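You operate a simulated robot arm through the tools that you are given. There is no shell and no other tool. Be economical: measure what you need, move in short steps, check, and stop when the job is done.

Carry out the task below with a simulated robot arm. There is one attempt and no reset: what you move stays moved.

TASK
Put the green-lidded jar on top of the white pack.
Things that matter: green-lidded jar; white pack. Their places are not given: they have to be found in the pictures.

It is judged by the outcome, as a careful person would: the job done as asked, and still so three seconds after it is handed in. It fails if anything else is knocked over, pushed out of place, dropped, spilled or broken.

THE ROBOT
A 7-joint arm with a two-finger parallel gripper, fixed in place. Base frame: the origin is at the foot of the arm, x ahead of it, y to its left, z up; the work surface is at about z = 0. Readings come in mm, degrees, newtons and seconds.
With the tool pointing down near the work surface it reaches from about 240 to 620 mm from the base axis. Its first joint turns from -66.0 to 66.0 degrees. Payload 2.6 kg.
Tool frame: the origin (TCP) lies between the finger pads and is the grasp point; the fingertips stand 30 mm ahead of it; z points along the fingers, y is the line along which they close. The gripper opens to 94 mm. The fingers are 28 mm wide and 10 mm thick; the gripper's body (50 by 96 mm) begins 55 mm behind the TCP.
Orientation is that of the tool frame in the base frame, as a unit quaternion [x, y, z, w]. With the fingers straight down and closing along the base's y, the tool's x points along the base's -x, its y along +y and its z along -z.

THE INTERFACE
- The arm moves only by the tool jog_arm. Its argument "series" is one flat list of numbers, 7 for each row, row after row: the opening, from 0 (shut) to 1 (fully open), then the shift along the tool's x, y, z in cm, then the turn, a rotation vector about the tool's x, y, z in degrees. In form: [hand, dx, dy, dz, rx, ry, rz, hand, dx, dy, dz, rx, ry, rz, ...]. A call has 1 to 20 rows; each row is the pose to reach, as a shift and turn from the pose commanded when the call began, along the tool's axes at that moment. Rows are played at 5 a second. More than 50 mm and 8.6 degrees between two rows, or a gripper value outside its range, and nothing of the call is played. Where a pose cannot be reached the arm comes as near as it can. A force on the tool above 40 N (or 10 N above the force at the start of the call, whichever is more), or a blocked arm, ends the call early, and 0.2 s more pass. Each finger travels about 72 mm/s and halts on what it meets, pressing with about 36 N; the grip force reading is that of the motor and also rises with nothing between the fingers. The clock runs only during rows and for 0.2 s after the last one: add rows that repeat a pose to give the fingers time. It gives the time, the measured TCP pose, the force on the tool (base axes), the opening and the grip force at its end, in the units of the frame above (readings bear some noise), and new pictures: "show" is both (left out), scene, wrist or none.
- Cameras (640 x 400 px; columns grow to the right, rows downward): "scene" is fixed at [28.9, 425.3, 565]; the picture's right is [-0.84, -0.55, 0.00], its down [-0.31, 0.47, -0.83] and it looks along [0.45, -0.69, -0.56] (base axes); focal length 324 px, centre (320, 200). "wrist" rides on the gripper at [76, 14, -102] in the tool frame; the picture's right is [-0.18, 0.98, 0.00], its down [-0.75, -0.14, -0.64] and it looks along [-0.63, -0.12, 0.77] (tool axes); focal length 243 px, centre (320, 200).
- probe_pixels(camera, pixels): for up to 12 pixels [column, row] of the newest picture of that camera ("zoom" is the newest enlarged one), the place [x, y, z] in the base frame of the surface seen there, good to about 3 mm. No time passes.
- enlarge(camera, box): a new picture of the part [left, top, right, bottom] of that camera's present view, enlarged. No time passes.
- close_job(): hands the job in; it is judged then, once.

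Work in short steps. Measure before you move; look again where a grasp or a placing could have gone wrong, and mend it. You have 60 turns and 170 pictures in all, those below and enlarged ones among them. Open the gripper and draw the arm clear of the work before you hand the job in, unless the task says otherwise; then end with one line.

The tools are called as a command line: name --argument value ..., lists and objects as JSON in quotes. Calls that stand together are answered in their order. jog_arm: Moves the arm, as the interface text tells. Its arguments: {"type":"object","properties":{"series":{"type":"array","items":{"type":"number"}},"show":{"type":"string","enum":["both","scene","wrist","none"]}},"required":["series"]} The other tools are called the same way: probe_pixels (camera, pixels) gives the place of the surface under pixels of a picture; enlarge (camera, box) takes an enlarged picture of a part of a camera's view; close_job () hands the job in.

At the start:

```text
clock: 0.0
eef_pos: [391.4, -170.0, 329.6]
tcp_rot: [0.001, 1.0, 0.0, -0.001]
ft_force: [-0.5, 0.3, 0.2]
width: 93.7
grasp_force: 0.1
```

scene: 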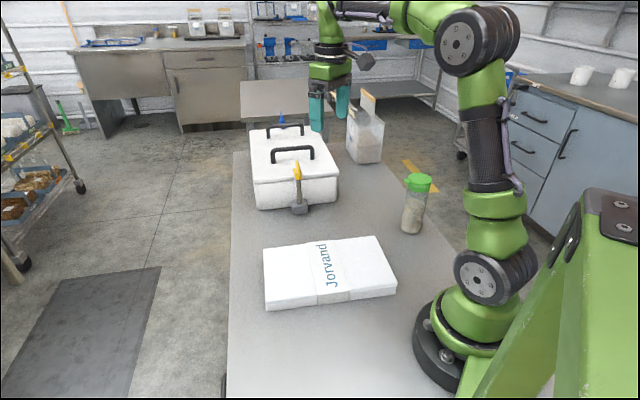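
wrist: 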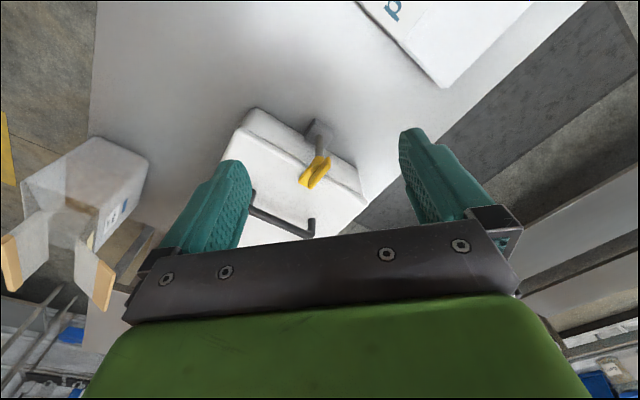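

The scene picture shows the green-lidded jar at about (414,205) and the white pack at about (330,272). I probe both, plus neighbours.

probe_pixels --camera "scene" --pixels '[[418, 178], [418, 188], [414, 205], [411, 222], [411, 234], [265, 250], [378, 237], [396, 290], [266, 308], [330, 270], [365, 155], [300, 205]]'

enlarge --camera "scene" --box '[230, 80, 470, 320]'

```text
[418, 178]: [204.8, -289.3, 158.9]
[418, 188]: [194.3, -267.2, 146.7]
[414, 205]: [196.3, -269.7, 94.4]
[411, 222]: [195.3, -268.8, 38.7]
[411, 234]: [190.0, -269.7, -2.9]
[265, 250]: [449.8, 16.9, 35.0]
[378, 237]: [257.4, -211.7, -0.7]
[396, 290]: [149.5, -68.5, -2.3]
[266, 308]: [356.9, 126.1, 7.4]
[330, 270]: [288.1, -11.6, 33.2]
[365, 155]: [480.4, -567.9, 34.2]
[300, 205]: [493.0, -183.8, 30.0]
```

```text
1.67 times, centred on (350, 200) of scene
```

zoom: 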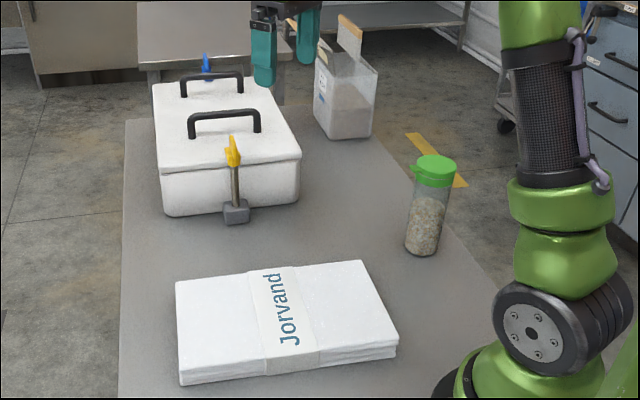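

The jar's axis is near (202,-296), with its top at about z 159. I'll enlarge the jar and probe its lid tab and edges, and the pack's top corners.

enlarge --camera "scene" --box '[368, 160, 464, 244]'

probe_pixels --camera "scene" --pixels '[[418, 174], [407, 181], [430, 182], [405, 204], [424, 206], [268, 252], [376, 240], [393, 284], [270, 300], [392, 289], [320, 245], [330, 290]]'

```text
4.76 times, centred on (416, 202) of scene
```

zoom: 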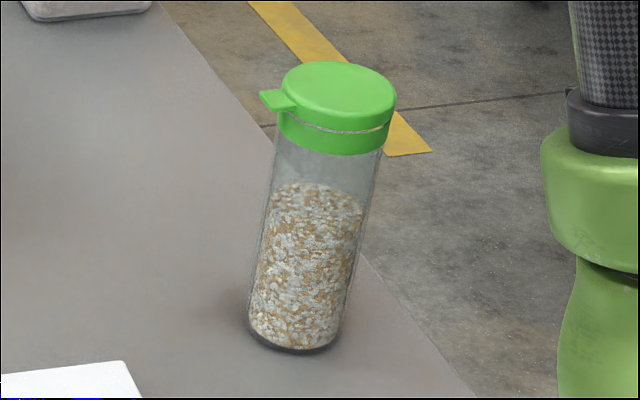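

```text
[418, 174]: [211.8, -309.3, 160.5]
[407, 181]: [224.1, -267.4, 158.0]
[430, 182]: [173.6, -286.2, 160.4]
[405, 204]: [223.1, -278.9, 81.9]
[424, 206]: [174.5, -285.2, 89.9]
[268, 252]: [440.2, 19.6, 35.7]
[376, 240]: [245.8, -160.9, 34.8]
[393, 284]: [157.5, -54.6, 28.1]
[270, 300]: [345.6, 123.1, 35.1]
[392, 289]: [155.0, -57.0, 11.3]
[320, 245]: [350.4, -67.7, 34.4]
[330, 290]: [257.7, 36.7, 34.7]
```

The tab points left in the picture. I probe the lid's top, rim and tab on the zoom picture.

probe_pixels --camera "zoom" --pixels '[[338, 92], [265, 98], [290, 85], [335, 66], [390, 97], [345, 122], [335, 150], [330, 165], [300, 250], [255, 290], [345, 290], [295, 340]]'

```text
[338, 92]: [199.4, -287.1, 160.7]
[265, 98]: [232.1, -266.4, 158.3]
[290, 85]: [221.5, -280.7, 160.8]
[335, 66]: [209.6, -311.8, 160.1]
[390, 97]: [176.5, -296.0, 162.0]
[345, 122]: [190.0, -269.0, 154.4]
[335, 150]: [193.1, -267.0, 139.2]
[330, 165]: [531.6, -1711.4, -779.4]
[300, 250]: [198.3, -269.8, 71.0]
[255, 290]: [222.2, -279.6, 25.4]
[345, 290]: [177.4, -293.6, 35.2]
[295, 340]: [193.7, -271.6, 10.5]
```

Jar: axis at about (200,-290), radius about 25, lid from z 138 to 161, tab pointing about 37° from +x. I'll move above it at the present height and turn the closing line 20° away from the tab.

jog_arm --series '[1, 2.7, -1.7, 0, 0, 0, -3, 1, 5.5, -3.4, 0, 0, 0, -6, 1, 8.2, -5.1, 0, 0, 0, -9, 1, 10.9, -6.9, 0, 0, 0, -12, 1, 13.6, -8.6, 0, 0, 0, -15, 1, 16.4, -10.3, 0, 0, 0, -18, 1, 19.1, -12, 0, 0, 0, -20, 1, 19.1, -12, 0, 0, 0, -20]'

```text
clock: 1.8
eef_pos: [198.4, -291.6, 329.4]
tcp_rot: [-0.173, 0.985, 0.0, -0.001]
ft_force: [0.0, 1.0, -0.8]
width: 94.0
grasp_force: 0.0
```

scene: 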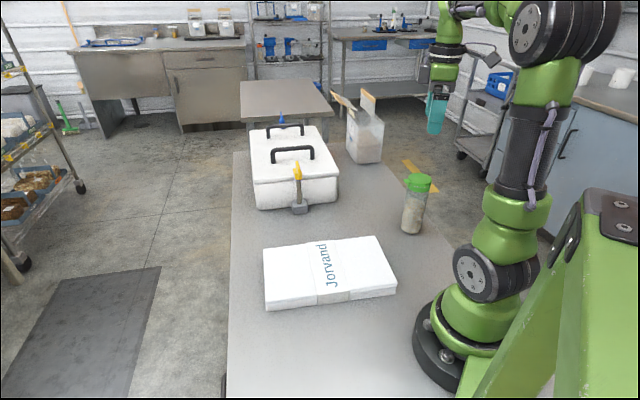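
wrist: 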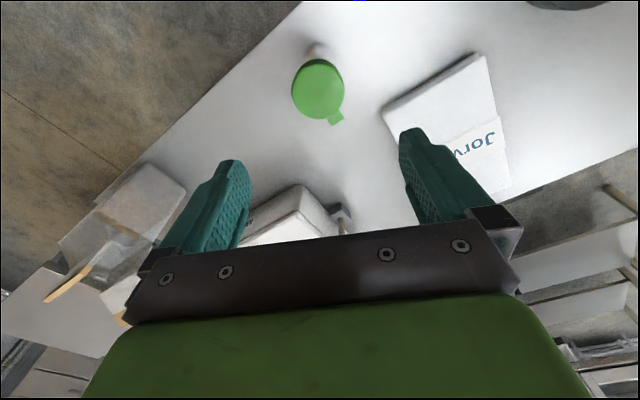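

The arm is above the jar. I probe the lid at about (318,88) in the wrist picture to refine its centre.

probe_pixels --camera "wrist" --pixels '[[318, 88], [293, 88], [343, 88], [318, 62], [318, 114], [335, 120]]'

```text
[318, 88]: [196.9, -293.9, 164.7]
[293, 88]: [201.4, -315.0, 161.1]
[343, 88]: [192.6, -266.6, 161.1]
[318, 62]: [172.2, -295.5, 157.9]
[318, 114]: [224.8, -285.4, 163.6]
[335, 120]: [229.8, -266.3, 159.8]
```

The lid centre is (198,-291), right under the TCP. I descend straight to z about 114.

jog_arm --series '[1, 0, 0, 4, 0, 0, 0, 1, 0, 0, 8, 0, 0, 0, 1, 0, 0, 11, 0, 0, 0, 1, 0, 0, 14, 0, 0, 0, 1, 0, 0, 16.5, 0, 0, 0, 1, 0, 0, 18.5, 0, 0, 0, 1, 0, 0, 20, 0, 0, 0, 1, 0, 0, 21.5, 0, 0, 0, 1, 0, 0, 21.5, 0, 0, 0]'

```text
clock: 3.8
eef_pos: [200.7, -291.3, 112.3]
tcp_rot: [-0.175, 0.985, 0.0, -0.001]
ft_force: [0.4, -0.3, 0.3]
width: 94.1
grasp_force: 0.0
```

scene: 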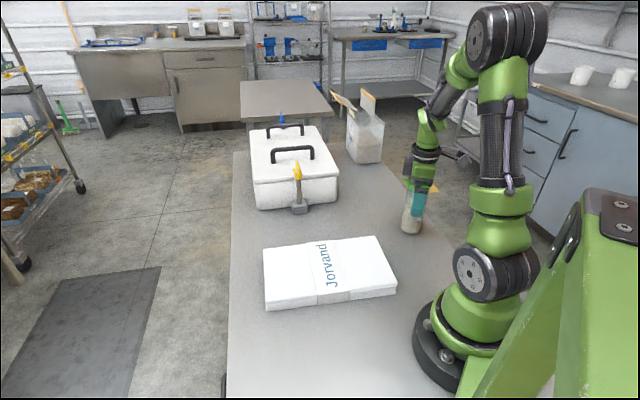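
wrist: 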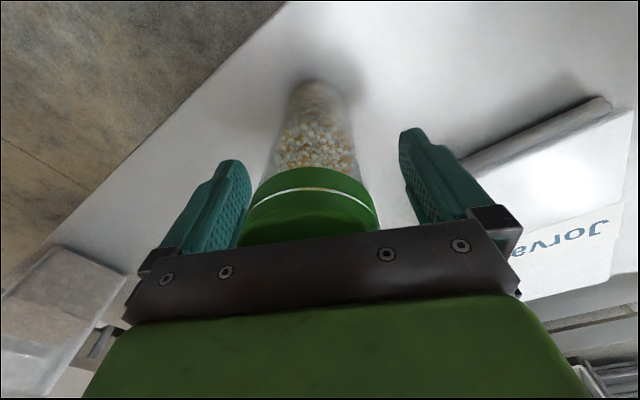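

The jar sits between the fingers, nearly centred. I close and hold.

jog_arm --series '[0.7, 0, 0, 0, 0, 0, 0, 0.5, 0, 0, 0, 0, 0, 0, 0.3, 0, 0, 0, 0, 0, 0, 0.3, 0, 0, 0, 0, 0, 0, 0.3, 0, 0, 0, 0, 0, 0]'

```text
clock: 5.0
eef_pos: [199.8, -290.1, 113.7]
tcp_rot: [-0.174, 0.985, 0.0, 0.0]
ft_force: [0.5, -0.4, 0.2]
width: 56.4
grasp_force: 35.9
```

scene: 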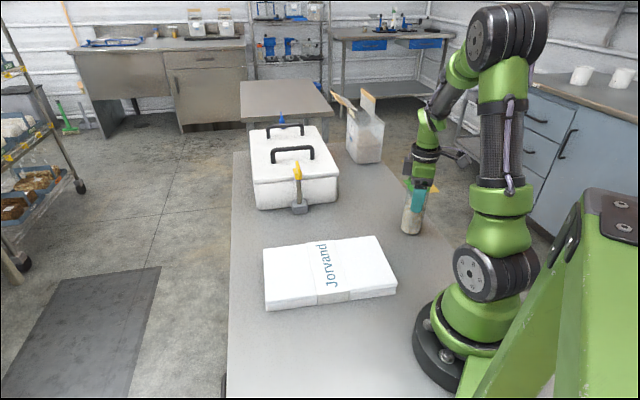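
wrist: 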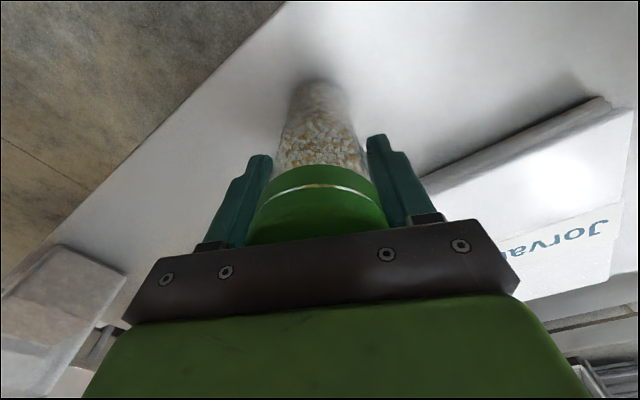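

Gripped firmly: 56 mm wide, 36 N. I lift 10 cm.

jog_arm --series '[0.3, 0, 0, -1, 0, 0, 0, 0.3, 0, 0, -3, 0, 0, 0, 0.3, 0, 0, -5.5, 0, 0, 0, 0.3, 0, 0, -8, 0, 0, 0, 0.3, 0, 0, -10, 0, 0, 0, 0.3, 0, 0, -10, 0, 0, 0]'

```text
clock: 6.4
eef_pos: [199.4, -289.1, 214.2]
tcp_rot: [-0.173, 0.985, 0.0, 0.0]
ft_force: [0.2, 0.0, -2.6]
width: 56.5
grasp_force: 36.4
```

scene: 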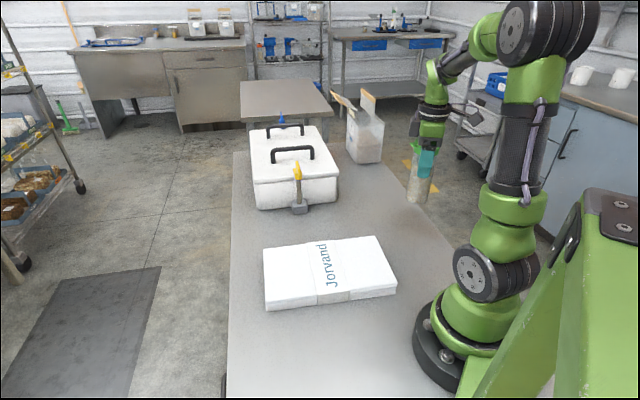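
wrist: 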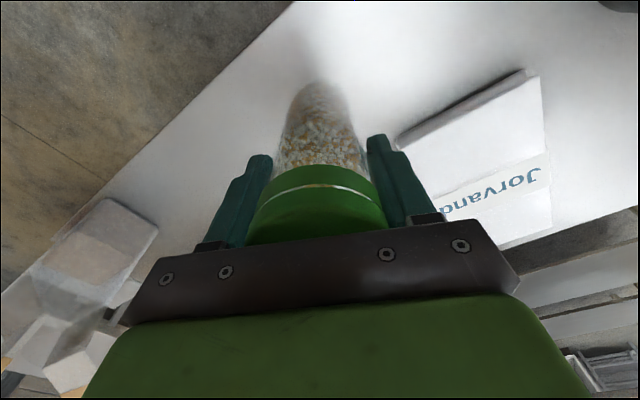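

The jar hangs securely. The pack's centre is about (297,-18) with its top at z about 35, and the jar's bottom is at about z 100, so I move across level.

jog_arm --series '[0.3, -1.1, 1.3, 0, 0, 0, 0, 0.3, -2.95, 3.54, 0, 0, 0, 0, 0.3, -5.16, 6.2, 0, 0, 0, 0, 0.3, -7.56, 9.07, 0, 0, 0, 0, 0.3, -9.96, 11.95, 0, 0, 0, 0, 0.3, -12.35, 14.83, 0, 0, 0, 0, 0.3, -14.57, 17.48, 0, 0, 0, 0, 0.3, -16.6, 19.92, 0, 0, 0, 0, 0.3, -17.9, 21.47, 0, 0, 0, 0, 0.3, -18.44, 22.13, 0, 0, 0, 0, 0.3, -18.44, 22.13, 0, 0, 0, 0]'

```text
clock: 8.8
eef_pos: [297.0, -19.3, 211.4]
tcp_rot: [-0.174, 0.985, 0.0, 0.0]
ft_force: [-0.2, -0.2, -1.7]
width: 56.5
grasp_force: 35.5
```

scene: 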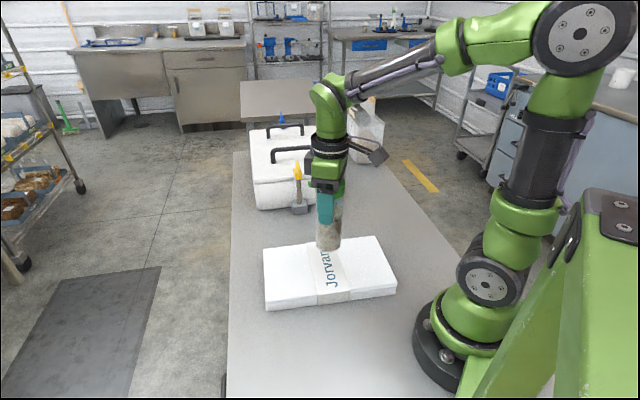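
wrist: 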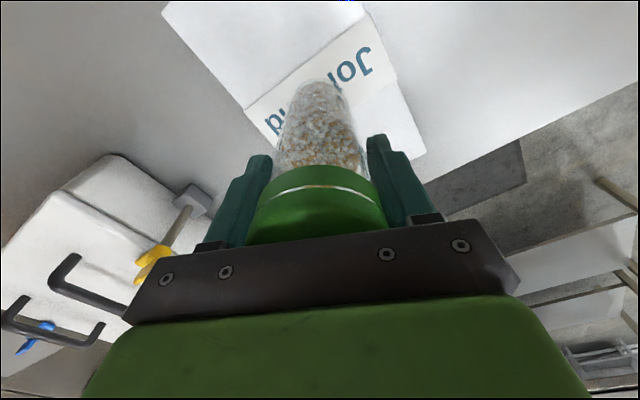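

The jar is over the pack's middle. I lower 5.5 cm, slowing towards the end, and then check.

jog_arm --series '[0.3, 0, 0, 1.5, 0, 0, 0, 0.3, 0, 0, 3, 0, 0, 0, 0.3, 0, 0, 4.2, 0, 0, 0, 0.3, 0, 0, 5, 0, 0, 0, 0.3, 0, 0, 5.5, 0, 0, 0, 0.3, 0, 0, 5.5, 0, 0, 0]' --show "scene"

enlarge --camera "scene" --box '[250, 160, 410, 320]'

```text
clock: 10.2
eef_pos: [297.3, -20.5, 158.8]
tcp_rot: [-0.174, 0.985, 0.0, 0.0]
ft_force: [0.1, 0.3, -2.8]
width: 56.6
grasp_force: 36.1
```

scene: 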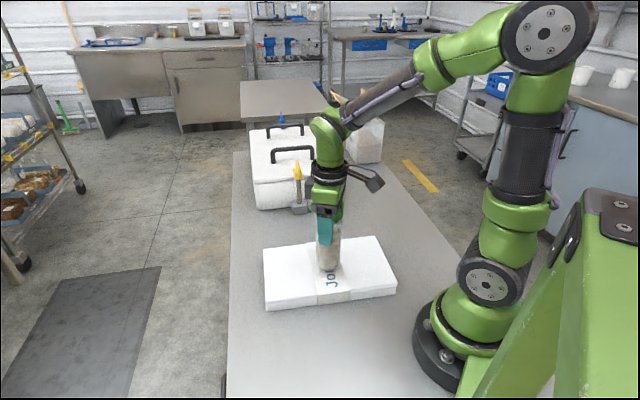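

```text
2.50 times, centred on (330, 240) of scene
```

zoom: 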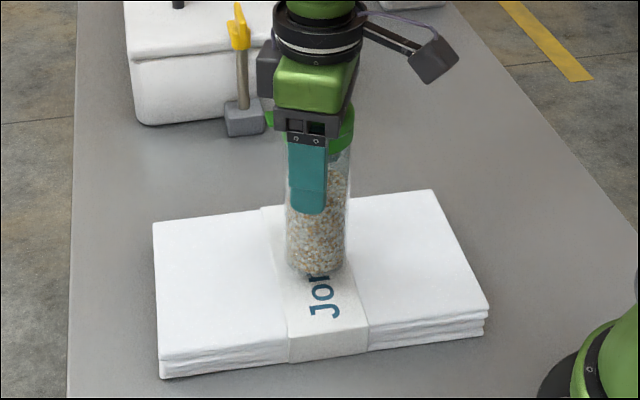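

Force is still just the weight (-2.8 N); by reckoning about 10 mm remains. I go down in 2 mm steps.

jog_arm --series '[0.3, 0, 0, 0.2, 0, 0, 0, 0.3, 0, 0, 0.4, 0, 0, 0, 0.3, 0, 0, 0.6, 0, 0, 0, 0.3, 0, 0, 0.7, 0, 0, 0, 0.3, 0, 0, 0.7, 0, 0, 0]' --show "none"

```text
clock: 11.4
eef_pos: [298.2, -20.8, 150.9]
tcp_rot: [-0.174, 0.985, 0.001, 0.0]
ft_force: [-0.3, 0.0, -2.5]
width: 56.3
grasp_force: 36.3
```

Not in contact yet; I continue in 1 mm steps.

jog_arm --series '[0.3, 0, 0, 0.1, 0, 0, 0, 0.3, 0, 0, 0.2, 0, 0, 0, 0.3, 0, 0, 0.2, 0, 0, 0]' --show "none"

jog_arm --series '[0.3, 0, 0, 0.1, 0, 0, 0, 0.3, 0, 0, 0.1, 0, 0, 0]' --show "none"

enlarge --camera "scene" --box '[290, 220, 370, 300]'

```text
clock: 12.2
eef_pos: [297.2, -20.0, 150.4]
tcp_rot: [-0.174, 0.985, 0.0, 0.0]
ft_force: [-0.3, 0.1, -3.0]
width: 56.5
grasp_force: 35.4
```

```text
clock: 12.8
eef_pos: [297.3, -19.4, 149.6]
tcp_rot: [-0.174, 0.985, 0.0, 0.001]
ft_force: [-2.1, 0.4, 9.8]
width: 56.3
grasp_force: 35.6
```

```text
5.00 times, centred on (330, 260) of scene
```

zoom: 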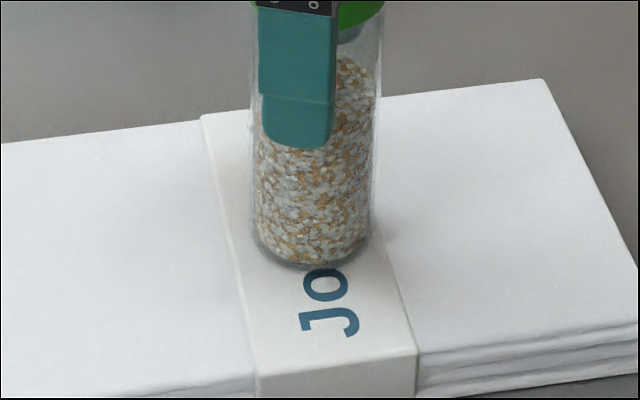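

Contact: force is +9.8 N and the jar stands on the band. I open the fingers gradually in place.

jog_arm --series '[0.58, 0, 0, 0, 0, 0, 0, 0.64, 0, 0, 0, 0, 0, 0, 0.72, 0, 0, 0, 0, 0, 0, 0.85, 0, 0, 0, 0, 0, 0, 1, 0, 0, 0, 0, 0, 0, 1, 0, 0, 0, 0, 0, 0]'

```text
clock: 14.2
eef_pos: [295.3, -19.7, 149.5]
tcp_rot: [-0.174, 0.985, 0.0, -0.001]
ft_force: [-0.6, 0.3, 1.1]
width: 94.0
grasp_force: 0.0
```

scene: 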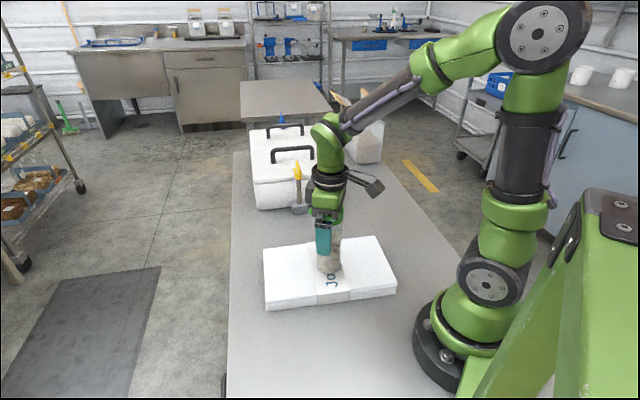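
wrist: 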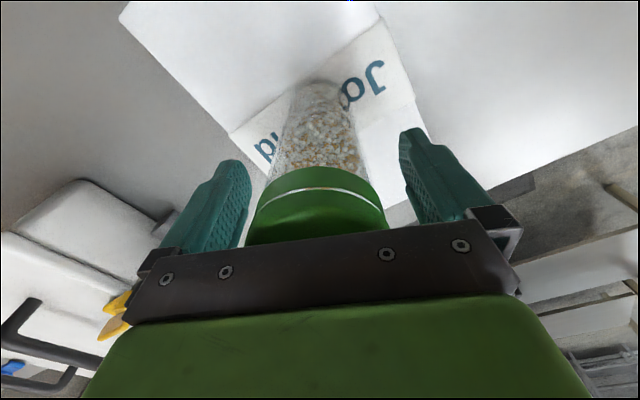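

The jar stands upright between the open fingers with clearance on both sides. I raise the arm straight up.

jog_arm --series '[1, 0, 0, -1, 0, 0, 0, 1, 0, 0, -3, 0, 0, 0, 1, 0, 0, -6, 0, 0, 0, 1, 0, 0, -9, 0, 0, 0, 1, 0, 0, -12, 0, 0, 0, 1, 0, 0, -15, 0, 0, 0, 1, 0, 0, -18, 0, 0, 0, 1, 0, 0, -18, 0, 0, 0]'

enlarge --camera "scene" --box '[250, 160, 410, 320]'

```text
clock: 16.0
eef_pos: [301.6, -21.5, 332.9]
tcp_rot: [-0.173, 0.985, -0.001, 0.0]
ft_force: [0.2, -0.6, 0.2]
width: 94.1
grasp_force: 0.1
```

scene: 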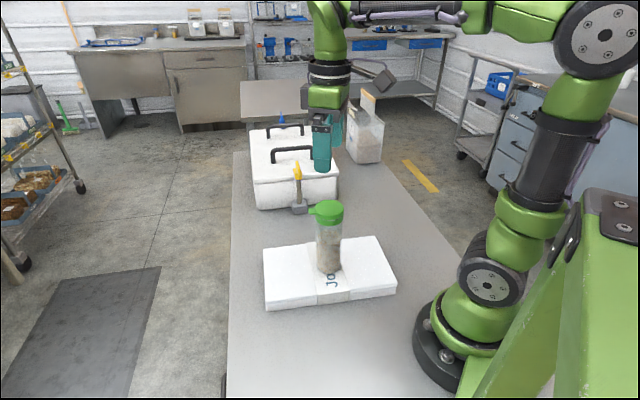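
wrist: 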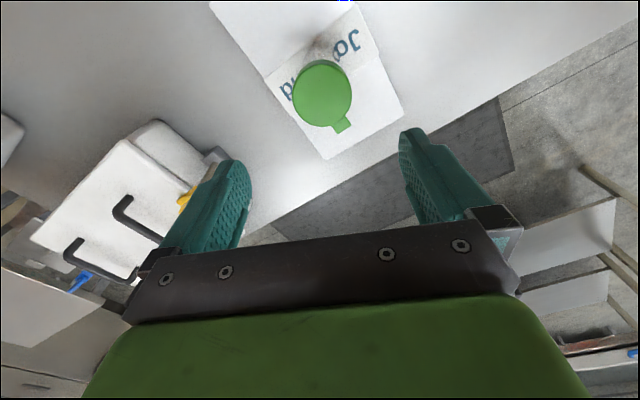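

```text
2.50 times, centred on (330, 240) of scene
```

zoom: 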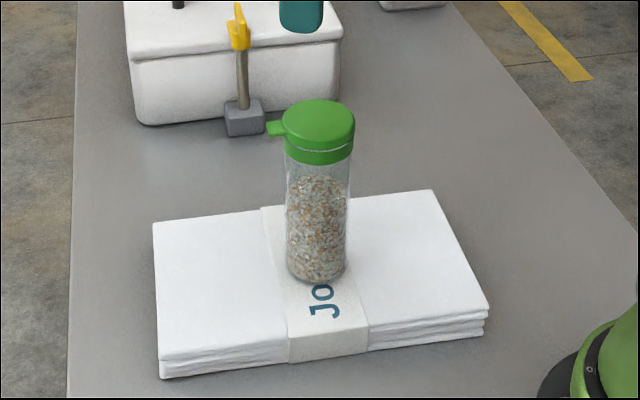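

The jar stands upright on the middle of the pack, the arm is clear at z 333, and nothing else moved. I hand the job in.

close_job

```text
The job is handed in.
```

The green-lidded jar is standing upright on the middle of the white pack, the gripper is open and clear above it, and nothing else was moved.
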